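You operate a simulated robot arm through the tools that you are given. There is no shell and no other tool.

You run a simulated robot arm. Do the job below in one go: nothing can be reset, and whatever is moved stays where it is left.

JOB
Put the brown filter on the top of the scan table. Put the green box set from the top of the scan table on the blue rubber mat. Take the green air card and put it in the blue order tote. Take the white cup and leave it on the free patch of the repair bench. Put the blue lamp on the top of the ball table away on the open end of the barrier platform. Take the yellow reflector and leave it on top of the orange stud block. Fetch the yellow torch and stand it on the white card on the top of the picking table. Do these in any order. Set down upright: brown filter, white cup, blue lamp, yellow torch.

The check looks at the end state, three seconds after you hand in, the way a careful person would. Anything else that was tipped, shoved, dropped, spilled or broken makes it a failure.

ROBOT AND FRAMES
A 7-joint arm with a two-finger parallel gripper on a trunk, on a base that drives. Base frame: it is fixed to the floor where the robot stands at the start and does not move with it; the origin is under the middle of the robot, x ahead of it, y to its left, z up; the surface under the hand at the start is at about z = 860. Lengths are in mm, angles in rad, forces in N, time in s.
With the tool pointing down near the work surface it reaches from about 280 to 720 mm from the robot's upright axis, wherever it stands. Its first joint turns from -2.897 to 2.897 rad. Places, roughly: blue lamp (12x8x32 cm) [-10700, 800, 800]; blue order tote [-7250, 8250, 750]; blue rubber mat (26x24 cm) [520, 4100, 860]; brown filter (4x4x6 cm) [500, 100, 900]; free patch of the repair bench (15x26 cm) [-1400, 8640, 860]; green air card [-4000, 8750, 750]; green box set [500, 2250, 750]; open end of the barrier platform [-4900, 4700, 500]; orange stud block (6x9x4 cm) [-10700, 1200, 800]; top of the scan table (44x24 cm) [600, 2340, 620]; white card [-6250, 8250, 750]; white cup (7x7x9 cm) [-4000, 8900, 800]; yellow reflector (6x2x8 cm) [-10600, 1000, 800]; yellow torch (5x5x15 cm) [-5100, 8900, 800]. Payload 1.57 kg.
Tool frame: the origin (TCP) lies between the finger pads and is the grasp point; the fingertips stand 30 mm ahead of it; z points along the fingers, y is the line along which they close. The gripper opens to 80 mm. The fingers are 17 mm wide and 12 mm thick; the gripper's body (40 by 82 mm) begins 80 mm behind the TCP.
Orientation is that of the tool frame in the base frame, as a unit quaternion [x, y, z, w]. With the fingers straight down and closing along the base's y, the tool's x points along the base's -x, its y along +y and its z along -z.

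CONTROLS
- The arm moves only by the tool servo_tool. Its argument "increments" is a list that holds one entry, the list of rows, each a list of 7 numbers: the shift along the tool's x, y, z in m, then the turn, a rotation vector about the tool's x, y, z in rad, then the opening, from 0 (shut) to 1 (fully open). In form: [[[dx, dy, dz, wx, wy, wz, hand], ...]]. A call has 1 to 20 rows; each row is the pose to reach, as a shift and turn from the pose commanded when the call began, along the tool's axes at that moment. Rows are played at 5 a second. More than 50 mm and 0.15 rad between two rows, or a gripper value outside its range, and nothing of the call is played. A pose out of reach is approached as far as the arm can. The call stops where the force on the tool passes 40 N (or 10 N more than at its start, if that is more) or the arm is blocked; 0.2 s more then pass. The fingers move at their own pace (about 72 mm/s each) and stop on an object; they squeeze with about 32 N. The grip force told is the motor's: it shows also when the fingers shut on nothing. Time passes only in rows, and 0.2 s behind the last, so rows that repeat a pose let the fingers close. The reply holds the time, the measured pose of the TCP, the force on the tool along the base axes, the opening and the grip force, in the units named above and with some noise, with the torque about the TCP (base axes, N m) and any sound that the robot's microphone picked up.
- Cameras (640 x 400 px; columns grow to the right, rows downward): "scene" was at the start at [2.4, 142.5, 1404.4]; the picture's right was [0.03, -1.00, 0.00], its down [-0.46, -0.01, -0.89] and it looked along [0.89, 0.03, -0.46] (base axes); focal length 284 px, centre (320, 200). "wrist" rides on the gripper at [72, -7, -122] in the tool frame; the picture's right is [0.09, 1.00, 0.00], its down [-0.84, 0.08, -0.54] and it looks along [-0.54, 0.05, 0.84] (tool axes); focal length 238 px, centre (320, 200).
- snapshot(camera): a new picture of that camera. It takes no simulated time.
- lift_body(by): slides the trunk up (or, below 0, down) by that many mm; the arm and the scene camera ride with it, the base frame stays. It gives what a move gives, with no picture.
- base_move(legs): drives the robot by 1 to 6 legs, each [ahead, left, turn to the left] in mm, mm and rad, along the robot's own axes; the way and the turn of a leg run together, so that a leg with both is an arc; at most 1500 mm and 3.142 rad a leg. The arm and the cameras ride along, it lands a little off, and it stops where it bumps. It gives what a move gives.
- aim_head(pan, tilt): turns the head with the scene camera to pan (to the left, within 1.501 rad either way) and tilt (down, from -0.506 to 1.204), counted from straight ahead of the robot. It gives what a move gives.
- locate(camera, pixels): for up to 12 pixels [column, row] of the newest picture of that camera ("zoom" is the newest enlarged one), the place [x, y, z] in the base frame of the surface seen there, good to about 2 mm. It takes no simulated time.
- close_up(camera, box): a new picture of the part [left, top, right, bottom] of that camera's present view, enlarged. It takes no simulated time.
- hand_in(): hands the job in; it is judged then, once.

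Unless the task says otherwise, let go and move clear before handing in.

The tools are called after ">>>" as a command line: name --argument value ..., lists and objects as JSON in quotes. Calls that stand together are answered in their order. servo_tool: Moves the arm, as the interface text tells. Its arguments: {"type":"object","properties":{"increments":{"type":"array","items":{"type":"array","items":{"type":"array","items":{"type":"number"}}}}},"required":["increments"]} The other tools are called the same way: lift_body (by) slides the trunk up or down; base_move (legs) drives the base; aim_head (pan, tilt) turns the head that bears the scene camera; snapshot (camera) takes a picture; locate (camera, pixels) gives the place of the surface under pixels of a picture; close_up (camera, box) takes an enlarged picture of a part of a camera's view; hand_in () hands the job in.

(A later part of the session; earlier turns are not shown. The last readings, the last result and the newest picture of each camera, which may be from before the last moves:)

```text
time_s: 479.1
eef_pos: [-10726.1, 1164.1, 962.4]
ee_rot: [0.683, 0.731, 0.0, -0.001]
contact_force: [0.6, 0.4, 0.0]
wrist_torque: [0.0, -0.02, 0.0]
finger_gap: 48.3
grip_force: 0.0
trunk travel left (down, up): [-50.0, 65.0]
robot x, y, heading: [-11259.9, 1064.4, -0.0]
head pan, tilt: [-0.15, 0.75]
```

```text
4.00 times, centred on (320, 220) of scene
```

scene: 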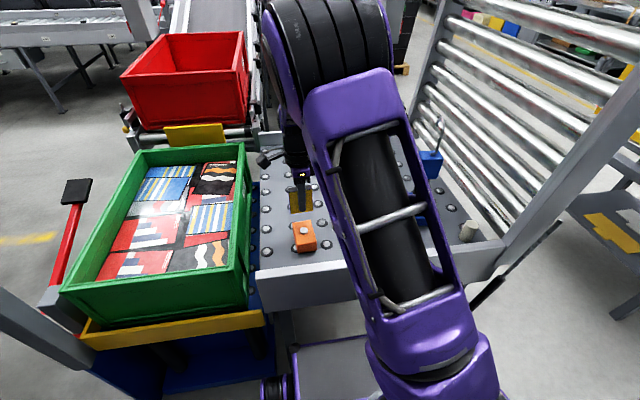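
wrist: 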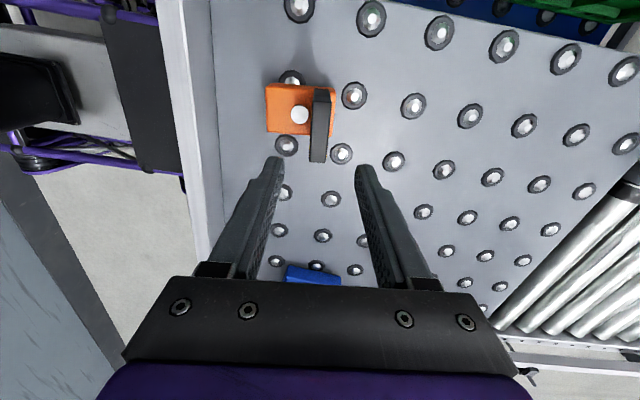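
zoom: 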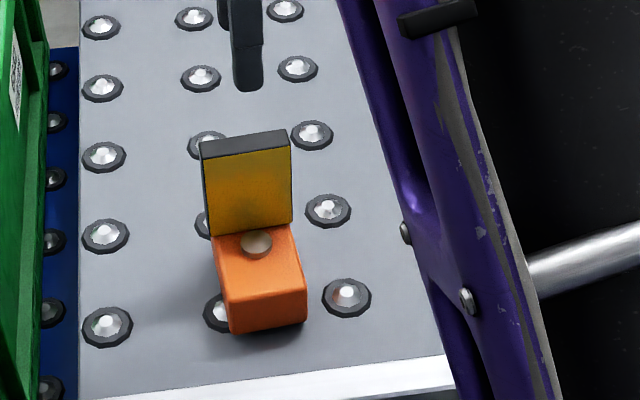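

The reflector stands upright on the block and the block hasn't moved. I'll verify its position, then look at the lamp.

>>> locate --camera "zoom" --pixels '[[215, 232], [285, 222], [208, 165], [285, 152], [250, 195], [245, 145], [256, 243]]'

>>> aim_head --pan -0.5 --tilt 0.7

>>> snapshot --camera "scene"

```text
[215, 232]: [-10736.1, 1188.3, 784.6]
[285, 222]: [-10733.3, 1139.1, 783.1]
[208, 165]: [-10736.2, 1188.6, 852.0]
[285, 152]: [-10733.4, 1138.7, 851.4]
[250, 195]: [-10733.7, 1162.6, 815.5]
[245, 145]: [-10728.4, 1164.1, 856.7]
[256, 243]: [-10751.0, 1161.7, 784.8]
```

```text
time_s: 479.9
eef_pos: [-10725.7, 1161.9, 962.3]
ee_rot: [0.682, 0.731, 0.0, 0.0]
contact_force: [0.3, -0.3, -0.4]
wrist_torque: [0.02, 0.0, 0.03]
finger_gap: 47.9
grip_force: 0.1
trunk travel left (down, up): [-50.0, 65.0]
robot x, y, heading: [-11257.5, 1067.5, -0.002]
head pan, tilt: [-0.499, 0.7]
```

```text
taken
```

scene: 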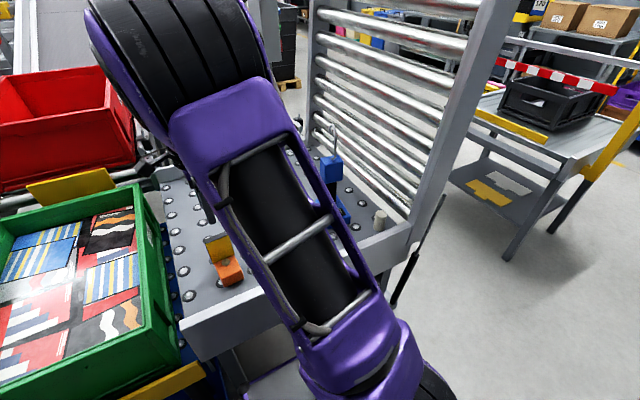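

The reflector is vertical on the block. To see the lamp I'll lift the hand and swing it left (north), out of the camera's line.

>>> servo_tool --increments '[[[0.0, 0, -0.04, 0, 0, 0, 0.6], [0.02, 0, -0.08, 0, 0, 0, 0.7], [0.06, 0, -0.1, 0, 0, 0, 0.8], [0.1, 0, -0.12, 0, 0, 0, 1], [0.14, 0, -0.13, 0, 0, 0, 1], [0.18, 0, -0.14, 0, 0, 0, 1], [0.18, 0, -0.14, 0, 0, 0, 1]]]'

>>> aim_head --pan -0.55 --tilt 0.65

>>> snapshot --camera "scene"

>>> close_up --camera "scene" --box '[200, 90, 400, 270]'

```text
time_s: 481.5
eef_pos: [-10736.5, 1344.8, 1100.8]
ee_rot: [0.682, 0.731, 0.0, 0.001]
contact_force: [-0.3, 0.3, -0.8]
wrist_torque: [-0.02, 0.03, 0.02]
finger_gap: 80.2
grip_force: 0.0
trunk travel left (down, up): [-50.0, 65.0]
robot x, y, heading: [-11259.0, 1072.7, -0.001]
head pan, tilt: [-0.499, 0.7]
```

```text
time_s: 482.2
eef_pos: [-10734.5, 1344.3, 1101.4]
ee_rot: [0.682, 0.731, 0.001, 0.0]
contact_force: [0.6, 0.0, -0.2]
wrist_torque: [0.01, 0.01, 0.01]
finger_gap: 79.9
grip_force: 0.0
trunk travel left (down, up): [-50.0, 65.0]
robot x, y, heading: [-11259.2, 1071.7, -0.003]
head pan, tilt: [-0.55, 0.649]
```

```text
taken
```

scene: 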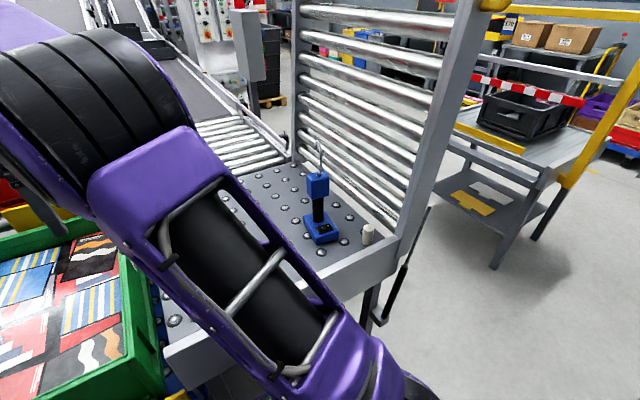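

```text
2.22 times, centred on (300, 180) of scene
```

zoom: 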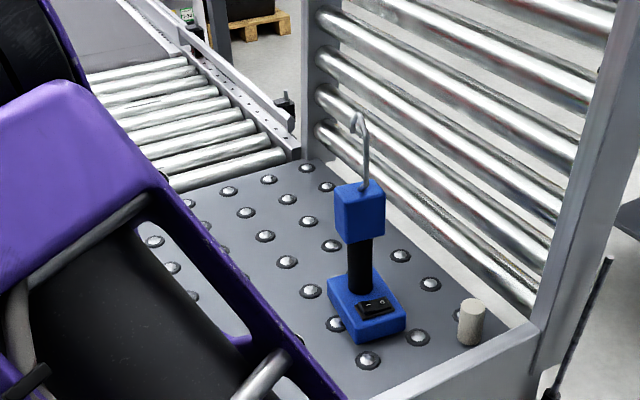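

The lamp is now in full view at zoom (360, 250), with a small cork-like peg beside it at (470, 325). I'll locate its parts.

>>> locate --camera "zoom" --pixels '[[360, 255], [349, 255], [371, 255], [358, 285], [360, 215], [338, 210], [382, 205], [355, 188], [362, 155], [355, 118], [362, 340], [403, 312]]'

>>> locate --camera "zoom" --pixels '[[330, 285], [372, 270], [370, 325], [395, 305], [470, 310], [470, 340], [380, 325], [350, 110], [368, 125], [372, 190], [340, 195], [380, 230]]'

```text
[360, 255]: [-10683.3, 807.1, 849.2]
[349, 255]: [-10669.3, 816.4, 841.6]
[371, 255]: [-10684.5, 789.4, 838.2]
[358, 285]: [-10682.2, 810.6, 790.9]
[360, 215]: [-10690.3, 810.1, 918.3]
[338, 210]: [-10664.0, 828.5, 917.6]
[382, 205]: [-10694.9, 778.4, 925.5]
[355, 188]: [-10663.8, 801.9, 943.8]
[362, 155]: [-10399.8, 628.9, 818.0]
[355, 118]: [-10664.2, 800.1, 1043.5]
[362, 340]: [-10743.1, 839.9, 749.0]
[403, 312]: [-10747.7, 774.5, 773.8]
```

```text
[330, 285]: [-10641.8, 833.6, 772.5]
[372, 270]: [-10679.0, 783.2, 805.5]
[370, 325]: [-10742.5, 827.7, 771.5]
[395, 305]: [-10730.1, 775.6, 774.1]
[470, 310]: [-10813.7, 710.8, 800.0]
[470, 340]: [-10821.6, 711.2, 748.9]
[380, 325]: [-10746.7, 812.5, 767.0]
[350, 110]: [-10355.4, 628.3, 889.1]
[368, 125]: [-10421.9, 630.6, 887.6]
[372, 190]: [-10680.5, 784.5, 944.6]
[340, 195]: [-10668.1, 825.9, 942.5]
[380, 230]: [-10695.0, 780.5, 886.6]
```

The lamp's handle axis is at about (−10666, 798), z 773–870, over a 120×80 base (top z≈773, x −10748…−10630). A vertical grasp is blocked by the hook, so I'll use a hand tilted ~60° from the west. First check the strut near the table corner before strafing right.

>>> locate --camera "scene" --pixels '[[383, 320], [405, 275], [428, 215], [370, 300], [395, 250], [440, 150], [375, 325], [350, 275]]'

```text
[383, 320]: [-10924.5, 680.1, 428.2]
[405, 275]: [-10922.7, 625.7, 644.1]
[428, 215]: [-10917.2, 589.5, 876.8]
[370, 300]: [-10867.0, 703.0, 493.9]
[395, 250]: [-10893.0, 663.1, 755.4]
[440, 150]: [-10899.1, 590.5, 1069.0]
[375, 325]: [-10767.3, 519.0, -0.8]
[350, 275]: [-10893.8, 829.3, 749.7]
```

The strut (x≈−10923) stays ahead of my base. I'll back 90 mm and strafe right 120 mm, then turn the hand −1.50 about its axis while moving it south at z≈1100.

>>> base_move --legs '[[-90, 0, 0], [0, -120, 0]]'

>>> servo_tool --increments '[[[-0.03, 0, 0, 0, 0, -0.14, 1], [-0.06, 0, 0, 0, 0, -0.28, 1], [-0.09, 0, 0, 0, 0, -0.42, 1], [-0.12, 0, 0, 0, 0, -0.56, 1], [-0.15, 0, 0, 0, 0, -0.7, 1], [-0.18, 0, 0, 0, 0, -0.84, 1], [-0.21, 0, 0, 0, 0, -0.98, 1], [-0.24, 0, 0, 0, 0, -1.12, 1], [-0.27, 0, 0, 0, 0, -1.26, 1], [-0.3, 0, 0, 0, 0, -1.4, 1], [-0.33, 0, 0, 0, 0, -1.5, 1], [-0.33, 0, 0, 0, 0, -1.5, 1]]]'

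>>> snapshot --camera "wrist"

```text
time_s: 484.7
eef_pos: [-10821.3, 1222.4, 1100.8]
ee_rot: [0.683, 0.73, 0.001, -0.001]
contact_force: [-0.2, -0.3, -0.5]
wrist_torque: [0.03, 0.01, 0.0]
finger_gap: 80.1
grip_force: 0.2
trunk travel left (down, up): [-50.0, 65.0]
robot x, y, heading: [-11346.6, 947.2, -0.007]
head pan, tilt: [-0.55, 0.649]
```

```text
time_s: 487.3
eef_pos: [-10801.0, 893.9, 1098.8]
ee_rot: [0.001, 1.0, 0.001, 0.0]
contact_force: [-0.4, -0.7, -0.1]
wrist_torque: [0.02, 0.01, 0.01]
finger_gap: 79.8
grip_force: 0.0
trunk travel left (down, up): [-50.0, 65.0]
robot x, y, heading: [-11346.7, 945.0, -0.001]
head pan, tilt: [-0.55, 0.649]
```

```text
taken
```

wrist: 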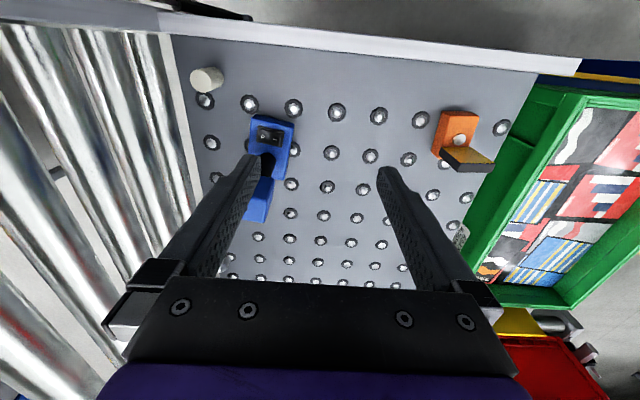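

Tool is straight again at (−10801, 894, 1099). Now I'll tilt the hand 60° forward while moving to the pre-grasp point (−10795, 798, 905).

>>> servo_tool --increments '[[[0, -0.012, 0.02, 0, -0.13, 0, 1], [0, -0.024, 0.045, 0, -0.26, 0, 1], [0, -0.036, 0.07, 0, -0.39, 0, 1], [0, -0.048, 0.095, 0, -0.52, 0, 1], [-0.001, -0.06, 0.12, 0, -0.65, 0, 1], [-0.002, -0.072, 0.145, 0, -0.78, 0, 1], [-0.004, -0.084, 0.17, 0, -0.91, 0, 1], [-0.006, -0.096, 0.194, 0, -1.047, 0, 1], [-0.006, -0.096, 0.194, 0, -1.047, 0, 1]]]'

>>> snapshot --camera "scene"

>>> snapshot --camera "wrist"

```text
time_s: 489.3
eef_pos: [-10795.2, 796.1, 909.6]
ee_rot: [0.002, 0.866, 0.0, 0.501]
contact_force: [-0.4, 0.4, -0.3]
wrist_torque: [-0.01, 0.01, -0.01]
finger_gap: 79.8
grip_force: 0.1
trunk travel left (down, up): [-50.0, 65.0]
robot x, y, heading: [-11346.4, 944.4, -0.001]
head pan, tilt: [-0.55, 0.649]
```

```text
taken
```

scene: 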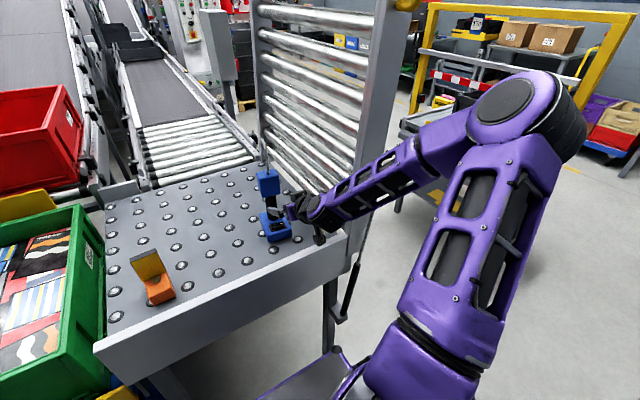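

```text
taken
```

wrist: 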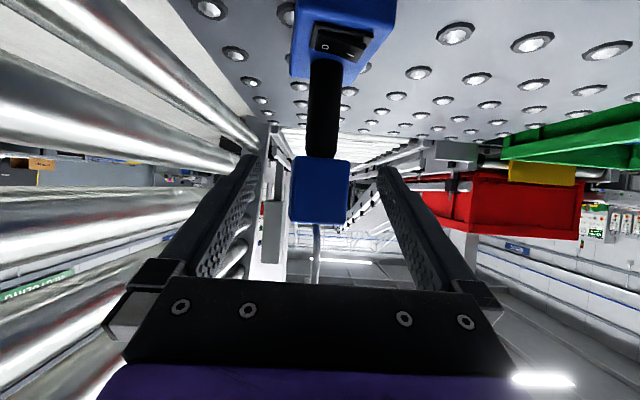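

The lamp's handle is at wrist (325, 110), head at (320, 190), between the fingers. I'll locate the handle and head edges.

>>> locate --camera "wrist" --pixels '[[325, 80], [325, 110], [324, 145], [312, 110], [339, 110], [320, 175], [295, 190], [347, 190], [320, 215], [300, 20], [380, 10], [317, 245]]'

```text
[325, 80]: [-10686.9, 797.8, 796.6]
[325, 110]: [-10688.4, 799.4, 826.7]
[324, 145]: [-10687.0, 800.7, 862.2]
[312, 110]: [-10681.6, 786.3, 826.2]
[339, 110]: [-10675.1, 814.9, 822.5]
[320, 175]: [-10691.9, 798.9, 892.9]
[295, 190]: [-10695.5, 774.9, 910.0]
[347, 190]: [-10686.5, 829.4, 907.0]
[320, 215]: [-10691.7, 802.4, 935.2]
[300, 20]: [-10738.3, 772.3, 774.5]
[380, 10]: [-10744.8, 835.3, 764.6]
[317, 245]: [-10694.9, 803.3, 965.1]
```

The handle axis is at (−10672, 800.6), radius ≈15; the head spans z≥873, y 775–829, clear of the fingers' opening. I'll go down to z≈825 first, then forward 123 mm.

>>> servo_tool --increments '[[[0.0368, 0.0023, 0.0212, 0, 0, 0, 1], [0.0736, 0.0046, 0.0425, 0, 0, 0, 1], [0.0582, 0.0046, 0.0692, 0, 0, 0, 1], [0.0428, 0.0046, 0.0958, 0, 0, 0, 1], [0.0428, 0.0046, 0.0958, 0, 0, 0, 1]]]'

>>> snapshot --camera "wrist"

>>> snapshot --camera "scene"

```text
time_s: 490.5
eef_pos: [-10733.1, 801.6, 822.2]
ee_rot: [0.001, 0.866, 0.0, 0.5]
contact_force: [-0.3, 0.6, -0.1]
wrist_torque: [0.01, 0.0, -0.01]
finger_gap: 80.1
grip_force: 0.0
trunk travel left (down, up): [-50.0, 65.0]
robot x, y, heading: [-11347.6, 945.9, -0.001]
head pan, tilt: [-0.55, 0.649]
```

```text
taken
```

wrist: 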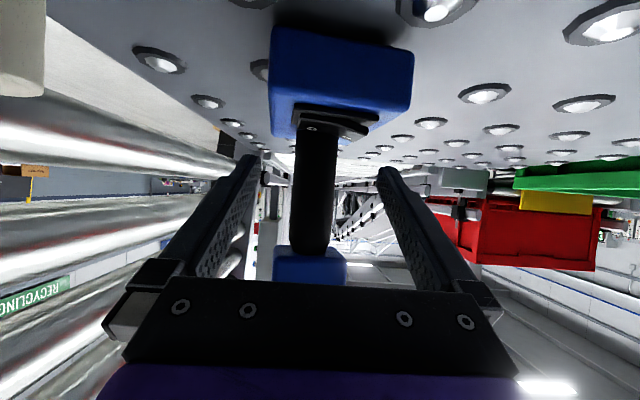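

```text
taken
```

scene: 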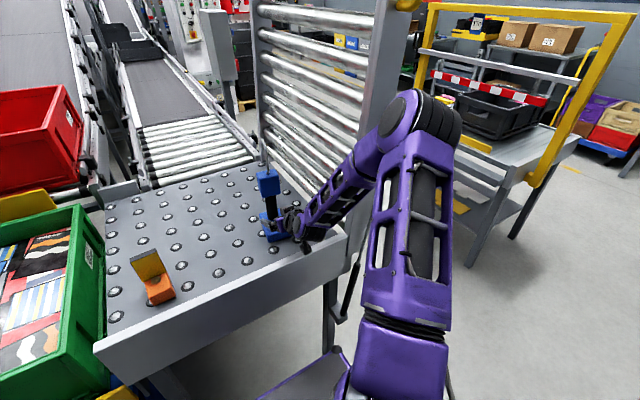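

The handle (292–338 px) is centred between the fingers (255–380 px). I'll advance the last 61 mm horizontally.

>>> servo_tool --increments '[[[-0.011, -0.0005, 0.0171, 0, 0, 0, 1], [-0.0221, -0.001, 0.0342, 0, 0, 0, 1], [-0.0331, -0.001, 0.0513, 0, 0, 0, 1], [-0.0331, -0.001, 0.0513, 0, 0, 0, 1]]]'

>>> snapshot --camera "wrist"

>>> close_up --camera "scene" --box '[200, 130, 380, 290]'

```text
time_s: 491.5
eef_pos: [-10671.8, 800.4, 824.9]
ee_rot: [0.001, 0.866, 0.0, 0.499]
contact_force: [-0.2, 0.2, 0.8]
wrist_torque: [-0.01, 0.01, 0.03]
finger_gap: 80.0
grip_force: 0.1
trunk travel left (down, up): [-50.0, 65.0]
robot x, y, heading: [-11346.8, 950.8, -0.003]
head pan, tilt: [-0.55, 0.649]
```

```text
taken
```

wrist: 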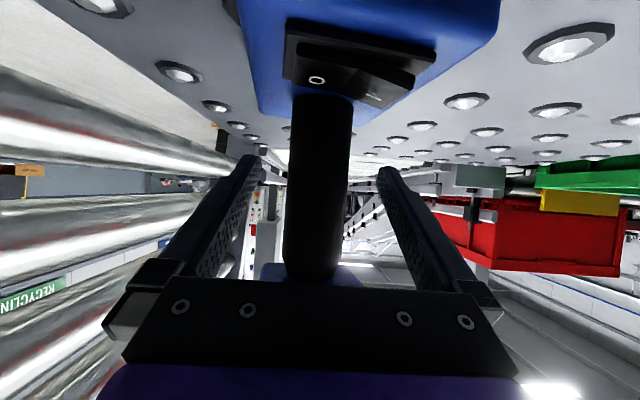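

```text
2.50 times, centred on (290, 210) of scene
```

zoom: 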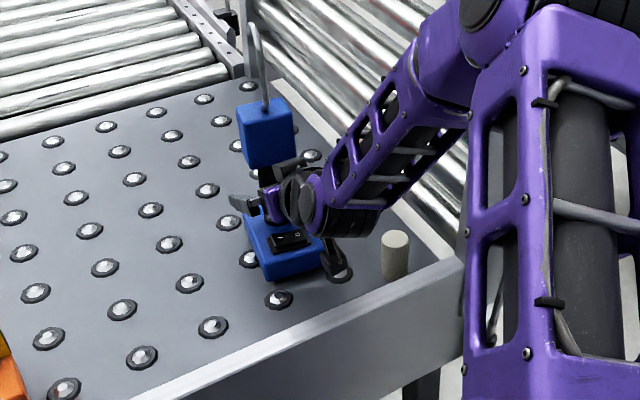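

The handle lies between the pads and nothing is touching. I'll close on it.

>>> servo_tool --increments '[[[0, 0, 0, 0, 0, 0, 0.6], [0, 0, 0, 0, 0, 0, 0.4], [0, 0, 0, 0, 0, 0, 0], [0, 0, 0, 0, 0, 0, 0], [0, 0, 0, 0, 0, 0, 0]]]'

```text
time_s: 492.7
eef_pos: [-10671.8, 801.1, 826.2]
ee_rot: [0.002, 0.866, 0.0, 0.5]
contact_force: [1.5, -0.5, -0.9]
wrist_torque: [-0.02, -0.02, 0.03]
finger_gap: 35.3
grip_force: 32.0
trunk travel left (down, up): [-50.0, 65.0]
robot x, y, heading: [-11346.2, 948.2, -0.004]
head pan, tilt: [-0.55, 0.649]
```

Gripped at 35.3 mm. I'll lift straight up slowly and check weight and tilt.

>>> servo_tool --increments '[[[-0.0087, 0, -0.005, 0, 0, 0, 0], [-0.026, 0, -0.015, 0, 0, 0, 0], [-0.052, 0, -0.03, 0, 0, 0, 0], [-0.0866, 0, -0.05, 0, 0, 0, 0], [-0.0866, 0, -0.05, 0, 0, 0, 0]]]'

>>> snapshot --camera "scene"

>>> snapshot --camera "wrist"

```text
time_s: 493.9
eef_pos: [-10672.0, 800.8, 924.3]
ee_rot: [0.001, 0.866, 0.0, 0.5]
contact_force: [0.6, -0.8, -4.3]
wrist_torque: [0.01, -0.02, -0.02]
finger_gap: 35.3
grip_force: 31.5
trunk travel left (down, up): [-50.0, 65.0]
robot x, y, heading: [-11343.7, 952.7, -0.003]
head pan, tilt: [-0.55, 0.649]
```

```text
taken
```

scene: 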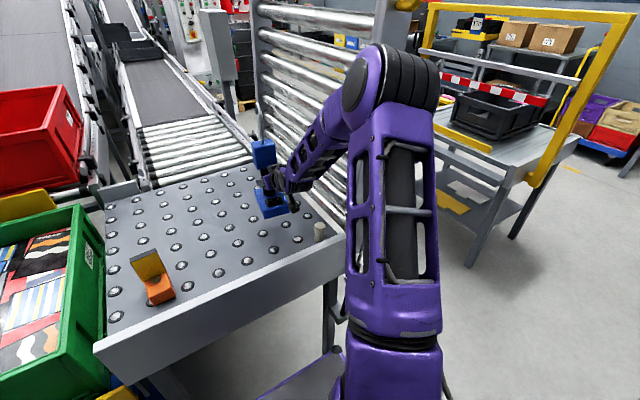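

```text
taken
```

wrist: 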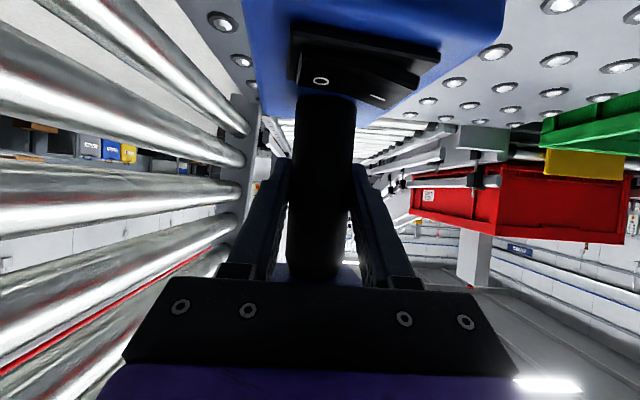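

The lamp is lifted (~0.43 kg) and hangs upright. I'll raise it further to z≈1050, back up 150 mm, and look north for the way out.

>>> servo_tool --increments '[[[-0.035, 0, -0.02, 0, 0, 0, 0], [-0.07, 0, -0.04, 0, 0, 0, 0], [-0.11, 0, -0.063, 0, 0, 0, 0], [-0.11, 0, -0.063, 0, 0, 0, 0]]]'

>>> base_move --legs '[[-155, 0, 0]]'

>>> aim_head --pan 1.2 --tilt 0.5

>>> snapshot --camera "scene"

```text
time_s: 494.9
eef_pos: [-10671.8, 801.5, 1049.8]
ee_rot: [0.002, 0.866, -0.001, 0.499]
contact_force: [-0.1, -0.2, -4.4]
wrist_torque: [0.01, -0.01, 0.02]
finger_gap: 35.5
grip_force: 31.9
trunk travel left (down, up): [-50.0, 65.0]
robot x, y, heading: [-11347.0, 946.4, -0.003]
head pan, tilt: [-0.55, 0.649]
```

```text
time_s: 496.3
eef_pos: [-10823.4, 801.9, 1049.8]
ee_rot: [0.002, 0.866, 0.0, 0.5]
contact_force: [0.5, 0.8, -3.7]
wrist_torque: [0.01, -0.04, 0.03]
finger_gap: 35.5
grip_force: 31.6
trunk travel left (down, up): [-50.0, 65.0]
robot x, y, heading: [-11499.0, 948.0, -0.005]
head pan, tilt: [-0.55, 0.649]
```

```text
time_s: 498.0
eef_pos: [-10823.0, 802.1, 1050.5]
ee_rot: [0.002, 0.867, 0.0, 0.499]
contact_force: [0.4, -0.8, -3.9]
wrist_torque: [0.01, -0.03, -0.02]
finger_gap: 35.5
grip_force: 31.6
trunk travel left (down, up): [-50.0, 65.0]
robot x, y, heading: [-11503.3, 949.1, 0.0]
head pan, tilt: [1.201, 0.499]
```

```text
taken
```

scene: 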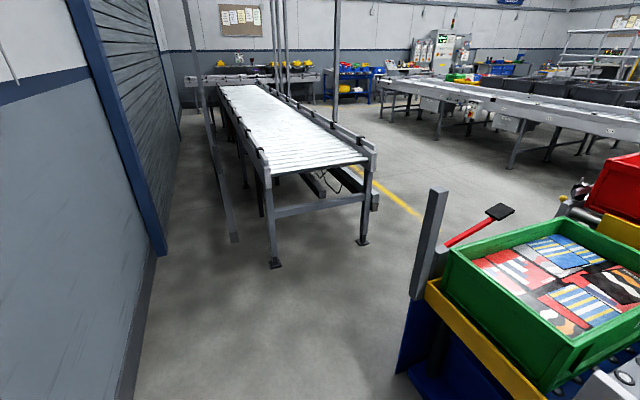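

To the north I see the racking conveyor's south end (legs at (275, 262) and (363, 243)) and the lift post on the right. I'll locate those.

>>> locate --camera "scene" --pixels '[[275, 265], [363, 243], [235, 240], [160, 250], [265, 170], [370, 160], [430, 195], [500, 210], [415, 330], [440, 260], [420, 215], [445, 380]]'

```text
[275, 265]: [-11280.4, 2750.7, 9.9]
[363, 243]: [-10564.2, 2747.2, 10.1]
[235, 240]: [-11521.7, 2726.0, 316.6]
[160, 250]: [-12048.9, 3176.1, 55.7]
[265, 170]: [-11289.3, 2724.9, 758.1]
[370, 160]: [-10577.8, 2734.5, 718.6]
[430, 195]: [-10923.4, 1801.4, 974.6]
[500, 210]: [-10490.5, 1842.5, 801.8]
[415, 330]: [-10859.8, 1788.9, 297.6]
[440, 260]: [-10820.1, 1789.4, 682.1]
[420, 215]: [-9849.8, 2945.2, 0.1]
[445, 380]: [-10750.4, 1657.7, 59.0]
```

The exit runs between the lift (y<1860) and the racking (y>2725). I'll raise the trunk 65 mm (lamp bottom ≈1028, above the lift post's ≈1005), move 60 mm ahead so the lamp passes beside the post, and strafe left to y≈2310.

>>> lift_body --by 64

>>> base_move --legs '[[60, 0, 0], [0, 700, 0], [0, 660, 0]]'

>>> aim_head --pan 0.3 --tilt 0.6

>>> snapshot --camera "scene"

```text
time_s: 499.1
eef_pos: [-10824.0, 801.3, 1114.0]
ee_rot: [0.001, 0.866, 0.001, 0.5]
contact_force: [-0.4, 1.0, -4.7]
wrist_torque: [-0.07, -0.02, -0.04]
finger_gap: 35.6
grip_force: 31.6
trunk travel left (down, up): [-114.0, 1.0]
robot x, y, heading: [-11494.3, 949.6, 0.0]
head pan, tilt: [1.201, 0.499]
```

```text
time_s: 513.1
eef_pos: [-10757.3, 2155.8, 1114.0]
ee_rot: [0.0, 0.867, 0.001, 0.499]
contact_force: [-0.1, -0.1, -4.9]
wrist_torque: [-0.02, -0.02, 0.01]
finger_gap: 35.1
grip_force: 31.4
trunk travel left (down, up): [-114.0, 1.0]
robot x, y, heading: [-11431.4, 2304.3, -0.004]
head pan, tilt: [1.201, 0.499]
```

```text
time_s: 514.3
eef_pos: [-10757.4, 2155.1, 1114.2]
ee_rot: [0.002, 0.867, 0.0, 0.499]
contact_force: [-0.7, -0.4, -3.9]
wrist_torque: [-0.03, -0.02, -0.01]
finger_gap: 35.1
grip_force: 31.5
trunk travel left (down, up): [-114.0, 1.0]
robot x, y, heading: [-11432.2, 2303.1, -0.004]
head pan, tilt: [0.3, 0.6]
```

```text
taken
```

scene: 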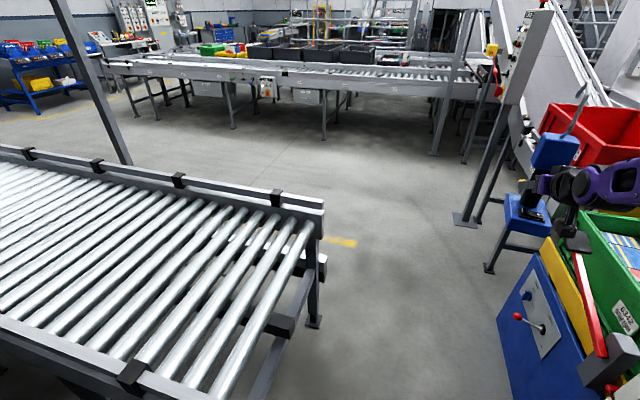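

I'll check the CURVE post and racking corner clearances before driving east.

>>> locate --camera "scene" --pixels '[[465, 222], [490, 268], [313, 322], [510, 90], [500, 130], [530, 50], [320, 215], [490, 50], [575, 210], [432, 152]]'

```text
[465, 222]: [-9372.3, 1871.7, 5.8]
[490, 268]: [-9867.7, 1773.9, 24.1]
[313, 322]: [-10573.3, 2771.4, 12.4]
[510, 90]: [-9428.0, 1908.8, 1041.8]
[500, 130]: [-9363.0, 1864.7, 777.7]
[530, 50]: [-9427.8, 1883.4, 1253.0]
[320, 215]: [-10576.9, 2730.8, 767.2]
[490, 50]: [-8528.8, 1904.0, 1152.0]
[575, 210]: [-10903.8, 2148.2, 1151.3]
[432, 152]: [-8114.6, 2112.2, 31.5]
```

All clear by more than 150 mm. I'll drive east to x≈−9050, then strafe left (north) to y≈7330.

>>> base_move --legs '[[1200, 0, 0.004], [1180, 0, 0], [0, 1400, 0], [0, 1400, 0], [0, 1400, 0], [0, 830, 0]]'

>>> snapshot --camera "scene"

```text
time_s: 573.3
eef_pos: [-8257.1, 7119.9, 1114.2]
ee_rot: [0.009, 0.866, -0.004, 0.5]
contact_force: [-0.5, 0.0, -4.8]
wrist_torque: [-0.04, -0.02, -0.02]
finger_gap: 35.4
grip_force: 32.1
trunk travel left (down, up): [-114.0, 1.0]
robot x, y, heading: [-8930.2, 7275.0, -0.022]
head pan, tilt: [0.3, 0.6]
```

```text
taken
```

scene: 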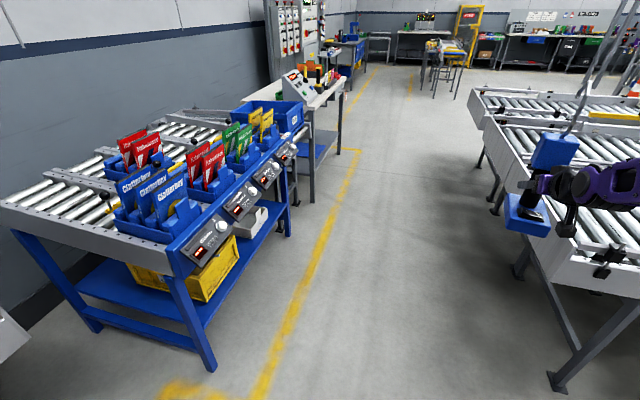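

I'm at (−8930, 7275) with the corridor ahead clear. I'll straighten and drive east to x≈−5000.

>>> base_move --legs '[[0, 60, 0.022], [1400, 0, 0], [1300, 0, 0], [1230, 0, 0]]'

>>> aim_head --pan -1.2 --tilt 0.3

>>> snapshot --camera "scene"

```text
time_s: 593.1
eef_pos: [-4317.6, 7136.9, 1114.7]
ee_rot: [0.012, 0.866, -0.006, 0.499]
contact_force: [0.2, 0.8, -4.7]
wrist_torque: [-0.04, -0.02, -0.01]
finger_gap: 35.4
grip_force: 32.6
trunk travel left (down, up): [-114.0, 1.0]
robot x, y, heading: [-4988.5, 7300.5, -0.027]
head pan, tilt: [0.3, 0.6]
```

```text
time_s: 594.7
eef_pos: [-4318.9, 7137.3, 1113.3]
ee_rot: [0.013, 0.866, -0.007, 0.499]
contact_force: [0.2, 0.4, -4.0]
wrist_torque: [0.0, -0.03, 0.02]
finger_gap: 35.2
grip_force: 32.6
trunk travel left (down, up): [-114.0, 1.0]
robot x, y, heading: [-4991.5, 7299.6, -0.028]
head pan, tilt: [-1.201, 0.3]
```

```text
taken
```

scene: 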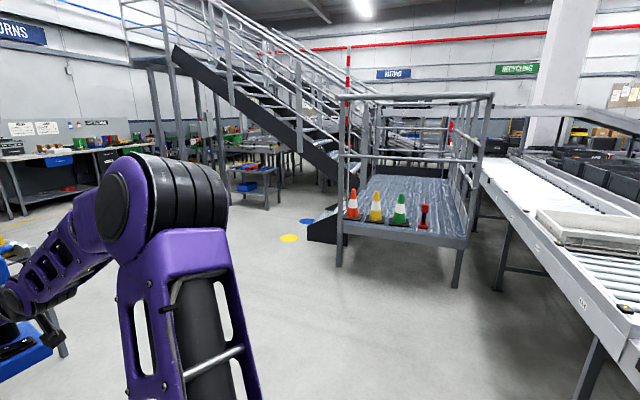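

From the north I see the platform with cones along its near edge and railings around. I'll zoom in to understand which end is open.

>>> close_up --camera "scene" --box '[290, 60, 530, 300]'

>>> locate --camera "scene" --pixels '[[340, 265], [455, 285], [352, 215], [376, 220], [400, 222], [423, 228], [345, 98], [490, 97], [400, 190], [455, 235], [350, 157], [470, 160]]'

```text
1.67 times, centred on (410, 180) of scene
```

zoom: 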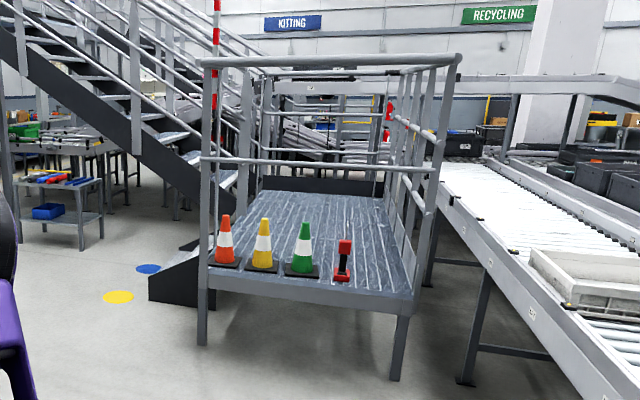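

```text
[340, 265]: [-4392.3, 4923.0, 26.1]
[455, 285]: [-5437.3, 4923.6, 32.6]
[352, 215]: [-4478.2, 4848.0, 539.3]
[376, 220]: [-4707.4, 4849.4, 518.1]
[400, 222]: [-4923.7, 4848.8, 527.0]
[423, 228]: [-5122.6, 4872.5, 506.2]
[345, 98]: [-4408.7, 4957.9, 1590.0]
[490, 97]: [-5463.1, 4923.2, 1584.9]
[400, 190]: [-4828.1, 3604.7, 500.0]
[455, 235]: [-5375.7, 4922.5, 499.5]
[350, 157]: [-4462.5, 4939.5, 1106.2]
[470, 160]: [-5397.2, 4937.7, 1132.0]
```

The platform (x −5437…−4390, top z≈500) has rails across its north side at z≈1110 and 1590, with cones along the edge and a free gap on the right. I'll turn to face it (−y), approach to y≈6150 and look closely.

>>> base_move --legs '[[0, 0, -1.544], [1150, 0, 0]]'

>>> aim_head --pan 0.15 --tilt 0.5

>>> snapshot --camera "scene"

```text
time_s: 604.5
eef_pos: [-5125.7, 5463.4, 1114.9]
ee_rot: [0.612, 0.613, -0.352, 0.354]
contact_force: [0.9, 0.6, -3.9]
wrist_torque: [-0.04, -0.01, 0.03]
finger_gap: 35.4
grip_force: 32.3
trunk travel left (down, up): [-114.0, 1.0]
robot x, y, heading: [-4983.9, 6137.0, -1.567]
head pan, tilt: [-1.201, 0.3]
```

```text
time_s: 606.0
eef_pos: [-5126.3, 5462.1, 1113.6]
ee_rot: [0.612, 0.613, -0.352, 0.354]
contact_force: [0.6, -0.2, -4.4]
wrist_torque: [-0.04, 0.01, -0.01]
finger_gap: 35.6
grip_force: 31.9
trunk travel left (down, up): [-114.0, 1.0]
robot x, y, heading: [-4985.2, 6138.6, -1.566]
head pan, tilt: [0.15, 0.499]
```

```text
taken
```

scene: 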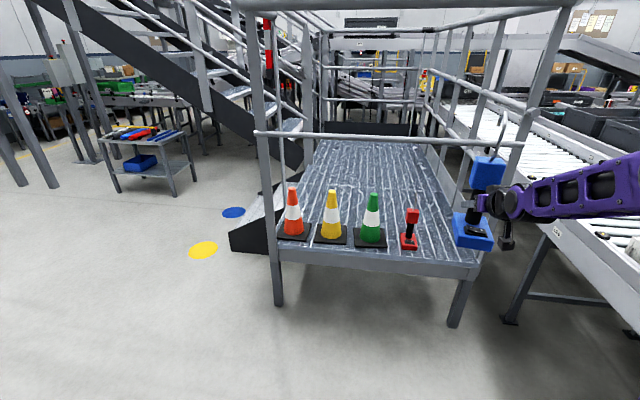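

The near edge carries an orange, a yellow and a green cone, then a red lamp, and then a free spot at the right end. I'll zoom and locate these.

>>> close_up --camera "scene" --box '[230, 110, 530, 300]'

>>> locate --camera "scene" --pixels '[[290, 190], [293, 234], [331, 240], [371, 243], [409, 245], [412, 211], [450, 260], [450, 225], [475, 262], [480, 275], [263, 140], [520, 143]]'

```text
2.11 times, centred on (380, 205) of scene
```

zoom: 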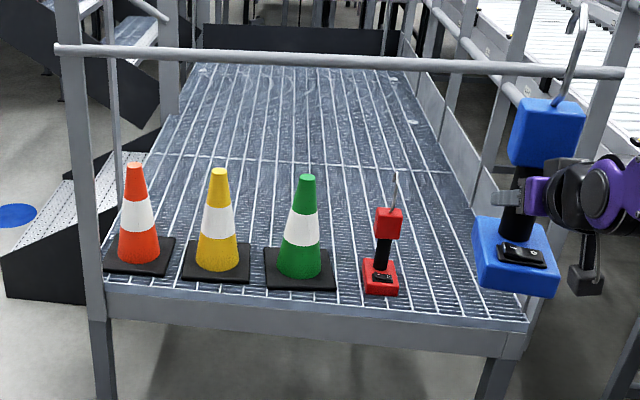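

```text
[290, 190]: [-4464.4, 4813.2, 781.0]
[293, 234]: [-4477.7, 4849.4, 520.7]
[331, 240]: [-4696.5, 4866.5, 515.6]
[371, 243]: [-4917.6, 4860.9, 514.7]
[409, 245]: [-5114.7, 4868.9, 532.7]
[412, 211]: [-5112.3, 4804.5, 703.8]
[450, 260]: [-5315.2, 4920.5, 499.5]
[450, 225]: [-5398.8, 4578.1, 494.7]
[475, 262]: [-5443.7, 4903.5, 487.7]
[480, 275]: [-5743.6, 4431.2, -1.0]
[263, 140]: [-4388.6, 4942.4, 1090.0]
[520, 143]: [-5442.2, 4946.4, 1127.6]
```

The free spot right of the red lamp (x≈−5180…−5420) is the open end; the mid rail spans it at z≈1090–1130. I need to know my arm's geometry before reaching under that rail, so I'll look at the arm itself.

>>> aim_head --pan -0.6 --tilt 0.6

>>> snapshot --camera "scene"

```text
time_s: 607.1
eef_pos: [-5126.4, 5462.5, 1113.0]
ee_rot: [0.612, 0.614, -0.351, 0.354]
contact_force: [0.1, 0.3, -4.2]
wrist_torque: [-0.01, -0.01, 0.01]
finger_gap: 35.3
grip_force: 31.8
trunk travel left (down, up): [-114.0, 1.0]
robot x, y, heading: [-4986.5, 6139.5, -1.564]
head pan, tilt: [-0.6, 0.6]
```

```text
taken
```

scene: 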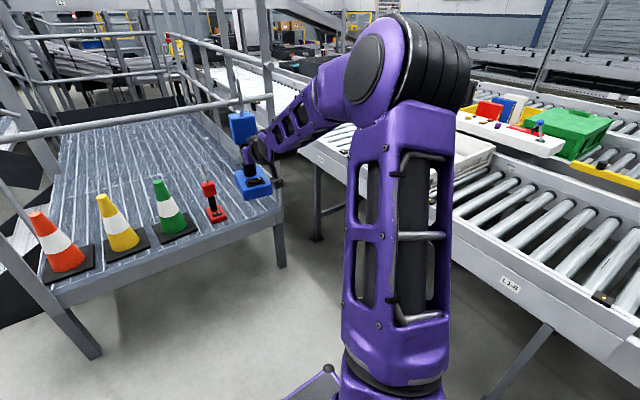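

>>> locate --camera "scene" --pixels '[[375, 60], [400, 30], [440, 60], [395, 180], [395, 330], [395, 375], [310, 95], [290, 125], [262, 150], [250, 160], [240, 125], [250, 190]]'

```text
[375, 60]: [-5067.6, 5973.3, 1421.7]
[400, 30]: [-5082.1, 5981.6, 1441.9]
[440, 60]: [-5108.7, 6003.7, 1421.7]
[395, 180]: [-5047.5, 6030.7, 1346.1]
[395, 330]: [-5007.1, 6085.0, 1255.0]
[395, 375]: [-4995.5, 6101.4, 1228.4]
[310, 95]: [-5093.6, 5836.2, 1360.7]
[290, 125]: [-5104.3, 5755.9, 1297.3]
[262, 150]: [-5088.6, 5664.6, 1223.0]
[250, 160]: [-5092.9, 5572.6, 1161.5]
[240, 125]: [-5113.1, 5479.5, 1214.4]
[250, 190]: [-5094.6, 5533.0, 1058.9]
```

The elbow is at about z≈1400 now (trunk raised); shoulder near z≈1150. Before choosing my stand, I'll locate the conveyor on the right, the red lamp and rail/post positions.

>>> locate --camera "scene" --pixels '[[508, 285], [318, 238], [460, 200], [545, 330], [330, 160], [280, 262], [212, 215], [208, 190], [205, 165], [232, 200], [275, 205], [290, 160]]'

>>> close_up --camera "scene" --box '[130, 90, 310, 270]'

```text
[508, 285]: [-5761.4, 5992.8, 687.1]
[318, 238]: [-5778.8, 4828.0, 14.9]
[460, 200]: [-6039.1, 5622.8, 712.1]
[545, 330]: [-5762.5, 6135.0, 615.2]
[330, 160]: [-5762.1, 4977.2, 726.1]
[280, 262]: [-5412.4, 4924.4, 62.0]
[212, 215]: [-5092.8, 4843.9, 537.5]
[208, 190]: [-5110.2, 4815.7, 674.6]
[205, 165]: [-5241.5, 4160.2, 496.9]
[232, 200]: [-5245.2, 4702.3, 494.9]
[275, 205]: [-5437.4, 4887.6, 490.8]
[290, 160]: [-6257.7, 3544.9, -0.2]
```

```text
2.22 times, centred on (220, 180) of scene
```

zoom: 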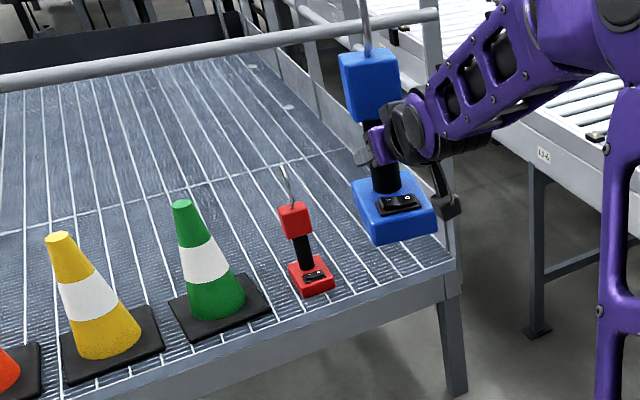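

The conveyor edge is at x≈−5762 and the red lamp at (−5112, 4810). I'll align at x≈−5122, y≈5760, lower the trunk fully, and bring the lamp down outside the rail.

>>> base_move --legs '[[0, -136, -0.005], [330, 0, 0]]'

>>> lift_body --by -113

>>> snapshot --camera "scene"

```text
time_s: 610.8
eef_pos: [-5270.2, 5141.7, 1113.7]
ee_rot: [0.615, 0.611, -0.353, 0.353]
contact_force: [-0.5, 0.0, -3.9]
wrist_torque: [-0.01, -0.01, 0.05]
finger_gap: 35.5
grip_force: 32.0
trunk travel left (down, up): [-114.0, 1.0]
robot x, y, heading: [-5121.8, 5816.8, -1.573]
head pan, tilt: [-0.6, 0.6]
```

```text
time_s: 612.2
eef_pos: [-5270.1, 5142.8, 1000.9]
ee_rot: [0.615, 0.611, -0.354, 0.352]
contact_force: [-0.2, -0.3, -3.5]
wrist_torque: [0.0, -0.02, 0.02]
finger_gap: 35.5
grip_force: 31.9
trunk travel left (down, up): [-1.0, 114.0]
robot x, y, heading: [-5117.0, 5818.8, -1.58]
head pan, tilt: [-0.6, 0.6]
```

```text
taken
```

scene: 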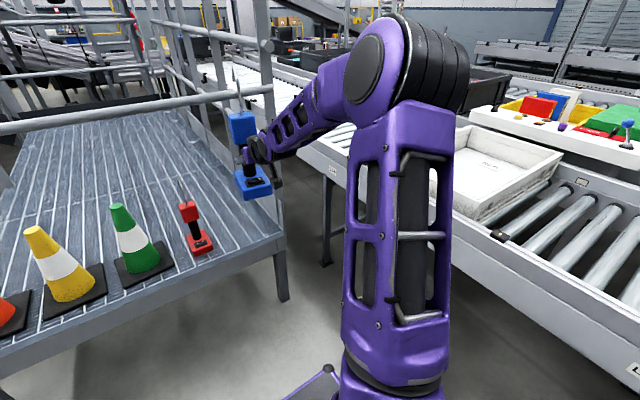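

Trunk is down. I'll lower the lamp 300 mm outside the rail (with 30 mm extension) so it can pass beneath it.

>>> servo_tool --increments '[[[0.0306, 0, 0.022, 0, 0, 0, 0], [0.0612, 0, 0.044, 0, 0, 0, 0], [0.0918, 0, 0.066, 0, 0, 0, 0], [0.1224, 0, 0.088, 0, 0, 0, 0], [0.153, 0, 0.11, 0, 0, 0, 0], [0.1836, 0, 0.132, 0, 0, 0, 0], [0.2142, 0, 0.154, 0, 0, 0, 0], [0.2448, 0, 0.176, 0, 0, 0, 0], [0.2448, 0, 0.176, 0, 0, 0, 0]]]'

>>> snapshot --camera "scene"

>>> snapshot --camera "wrist"

```text
time_s: 614.2
eef_pos: [-5268.3, 5114.9, 700.2]
ee_rot: [0.615, 0.611, -0.353, 0.352]
contact_force: [0.7, -0.4, -3.5]
wrist_torque: [-0.03, 0.01, 0.0]
finger_gap: 35.4
grip_force: 32.1
trunk travel left (down, up): [-1.0, 114.0]
robot x, y, heading: [-5121.3, 5818.3, -1.577]
head pan, tilt: [-0.6, 0.6]
```

```text
taken
```

scene: 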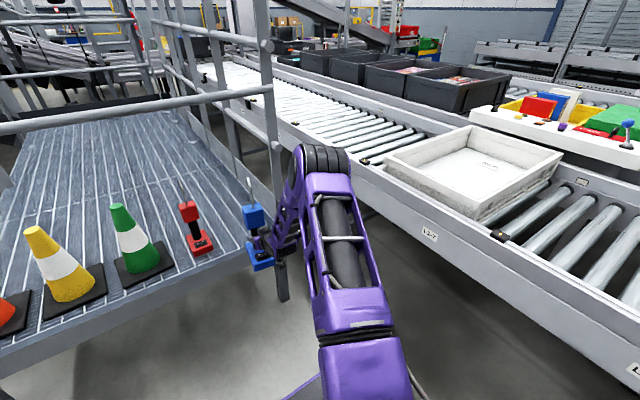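

```text
taken
```

wrist: 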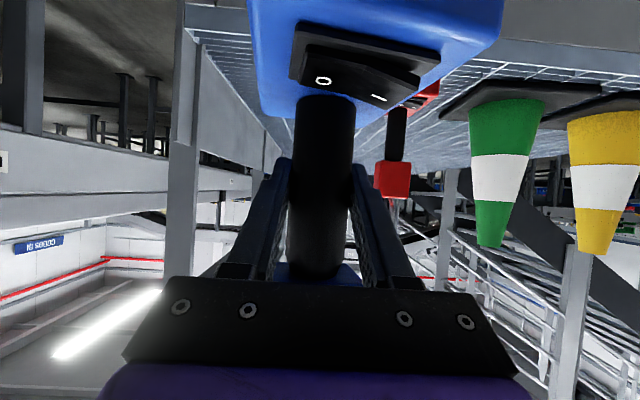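

The lamp is at z≈700 outside the platform edge. I'll locate the elbow, forearm, lamp, post and mid rail to check clearances before driving in.

>>> locate --camera "scene" --pixels '[[325, 155], [310, 150], [345, 160], [290, 200], [285, 230], [254, 215], [260, 262], [252, 185], [270, 60], [150, 105], [200, 215], [283, 290]]'

>>> close_up --camera "scene" --box '[150, 130, 350, 310]'

```text
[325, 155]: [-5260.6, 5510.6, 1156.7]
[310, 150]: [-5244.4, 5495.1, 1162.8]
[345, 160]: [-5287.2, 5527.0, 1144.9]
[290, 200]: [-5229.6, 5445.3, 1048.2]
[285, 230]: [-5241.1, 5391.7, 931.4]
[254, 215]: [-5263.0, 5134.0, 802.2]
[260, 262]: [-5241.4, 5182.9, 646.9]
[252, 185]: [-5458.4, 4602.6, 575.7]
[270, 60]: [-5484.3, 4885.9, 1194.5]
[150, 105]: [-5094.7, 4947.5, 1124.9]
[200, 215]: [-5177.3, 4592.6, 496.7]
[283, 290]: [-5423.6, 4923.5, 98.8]
```

```text
2.22 times, centred on (250, 220) of scene
```

zoom: 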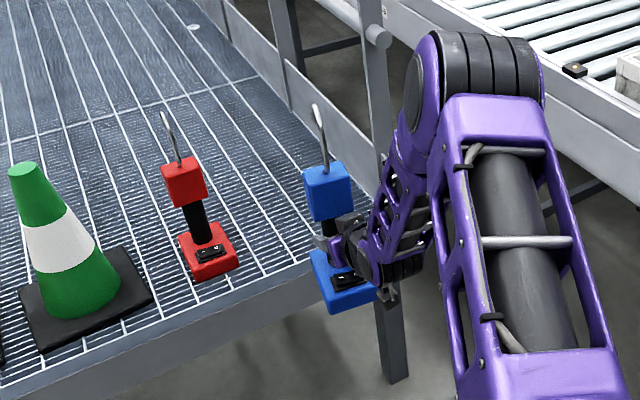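

The elbow (308 mm ahead, top z≈1157) would come close to the rail, so I'll extend the arm 42 mm more to keep the elbow farther back, then drive in 385 mm in two stages.

>>> servo_tool --increments '[[[-0.0105, 0, 0.0182, 0, 0, 0, 0], [-0.021, 0, 0.0364, 0, 0, 0, 0], [-0.021, 0, 0.0364, 0, 0, 0, 0]]]'

>>> base_move --legs '[[200, 0, 0.005]]'

>>> snapshot --camera "scene"

>>> snapshot --camera "wrist"

```text
time_s: 615.0
eef_pos: [-5269.0, 5072.3, 699.2]
ee_rot: [0.615, 0.611, -0.352, 0.352]
contact_force: [-0.2, 0.2, -3.7]
wrist_torque: [-0.04, 0.01, -0.02]
finger_gap: 35.3
grip_force: 31.6
trunk travel left (down, up): [-1.0, 114.0]
robot x, y, heading: [-5122.7, 5815.2, -1.577]
head pan, tilt: [-0.6, 0.6]
```

```text
time_s: 616.6
eef_pos: [-5266.9, 4870.3, 699.1]
ee_rot: [0.614, 0.611, -0.354, 0.352]
contact_force: [0.4, -1.2, -4.9]
wrist_torque: [0.02, 0.02, 0.0]
finger_gap: 35.2
grip_force: 31.8
trunk travel left (down, up): [-1.0, 114.0]
robot x, y, heading: [-5117.7, 5616.1, -1.57]
head pan, tilt: [-0.6, 0.6]
```

```text
taken
```

scene: 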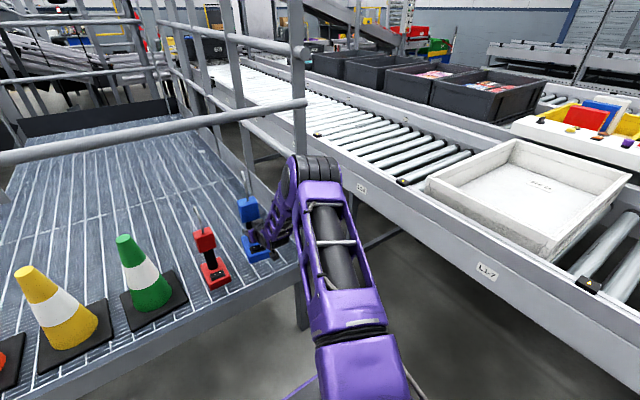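

```text
taken
```

wrist: 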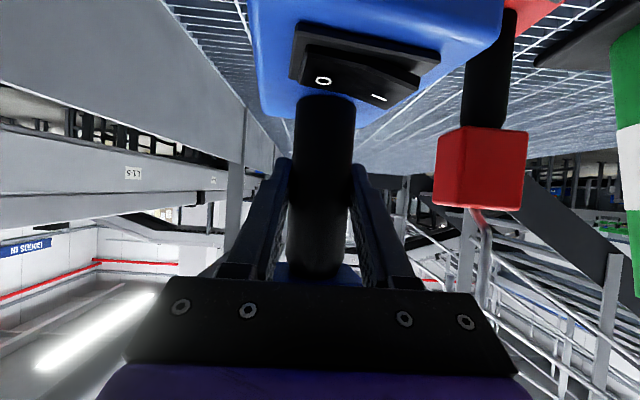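

The lamp is under the mid rail with clearance on both sides (red lamp to its left in the scene view). I'll drive the remaining 180 mm.

>>> base_move --legs '[[178, 0, 0]]'

>>> snapshot --camera "scene"

>>> close_up --camera "scene" --box '[130, 90, 370, 290]'

```text
time_s: 618.1
eef_pos: [-5267.5, 4699.1, 700.4]
ee_rot: [0.614, 0.611, -0.353, 0.352]
contact_force: [0.4, 0.2, -5.5]
wrist_torque: [0.01, 0.0, -0.02]
finger_gap: 35.2
grip_force: 32.0
trunk travel left (down, up): [-1.0, 114.0]
robot x, y, heading: [-5118.5, 5442.5, -1.573]
head pan, tilt: [-0.6, 0.6]
```

```text
taken
```

scene: 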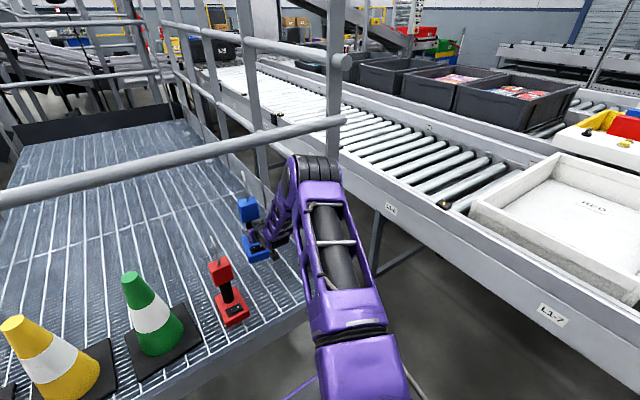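

```text
2.00 times, centred on (250, 190) of scene
```

zoom: 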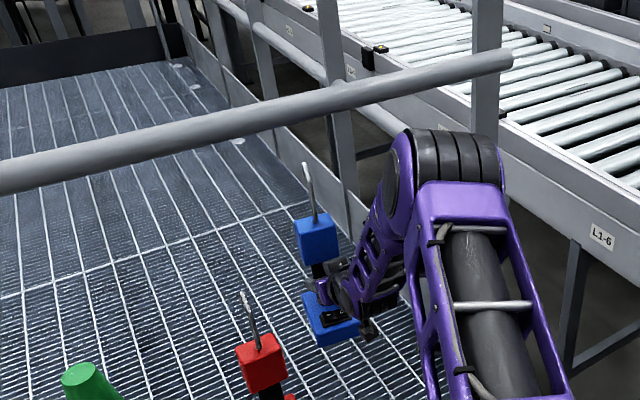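

The lamp hangs above the free grating at (−5267, 4699). I'll locate the red lamp's nearest edges and the grating under the blue lamp before lowering.

>>> locate --camera "zoom" --pixels '[[283, 360], [240, 350], [262, 365], [243, 300], [320, 345], [345, 340], [310, 330], [300, 320], [315, 235], [360, 250], [270, 320], [355, 325]]'

>>> close_up --camera "scene" --box '[180, 180, 300, 340]'

```text
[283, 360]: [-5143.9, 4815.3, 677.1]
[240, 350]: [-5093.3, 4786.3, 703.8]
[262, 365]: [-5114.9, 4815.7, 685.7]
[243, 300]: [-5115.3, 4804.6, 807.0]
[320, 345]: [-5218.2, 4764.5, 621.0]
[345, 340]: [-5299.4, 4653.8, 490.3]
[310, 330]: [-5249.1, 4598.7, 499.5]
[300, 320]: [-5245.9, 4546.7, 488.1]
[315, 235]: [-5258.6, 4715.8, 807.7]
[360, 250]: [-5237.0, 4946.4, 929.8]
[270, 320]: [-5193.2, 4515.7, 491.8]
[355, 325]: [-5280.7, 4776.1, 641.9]
```

```text
2.50 times, centred on (240, 260) of scene
```

zoom: 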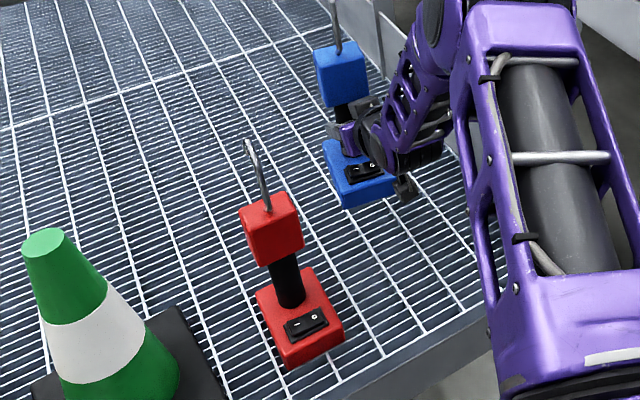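

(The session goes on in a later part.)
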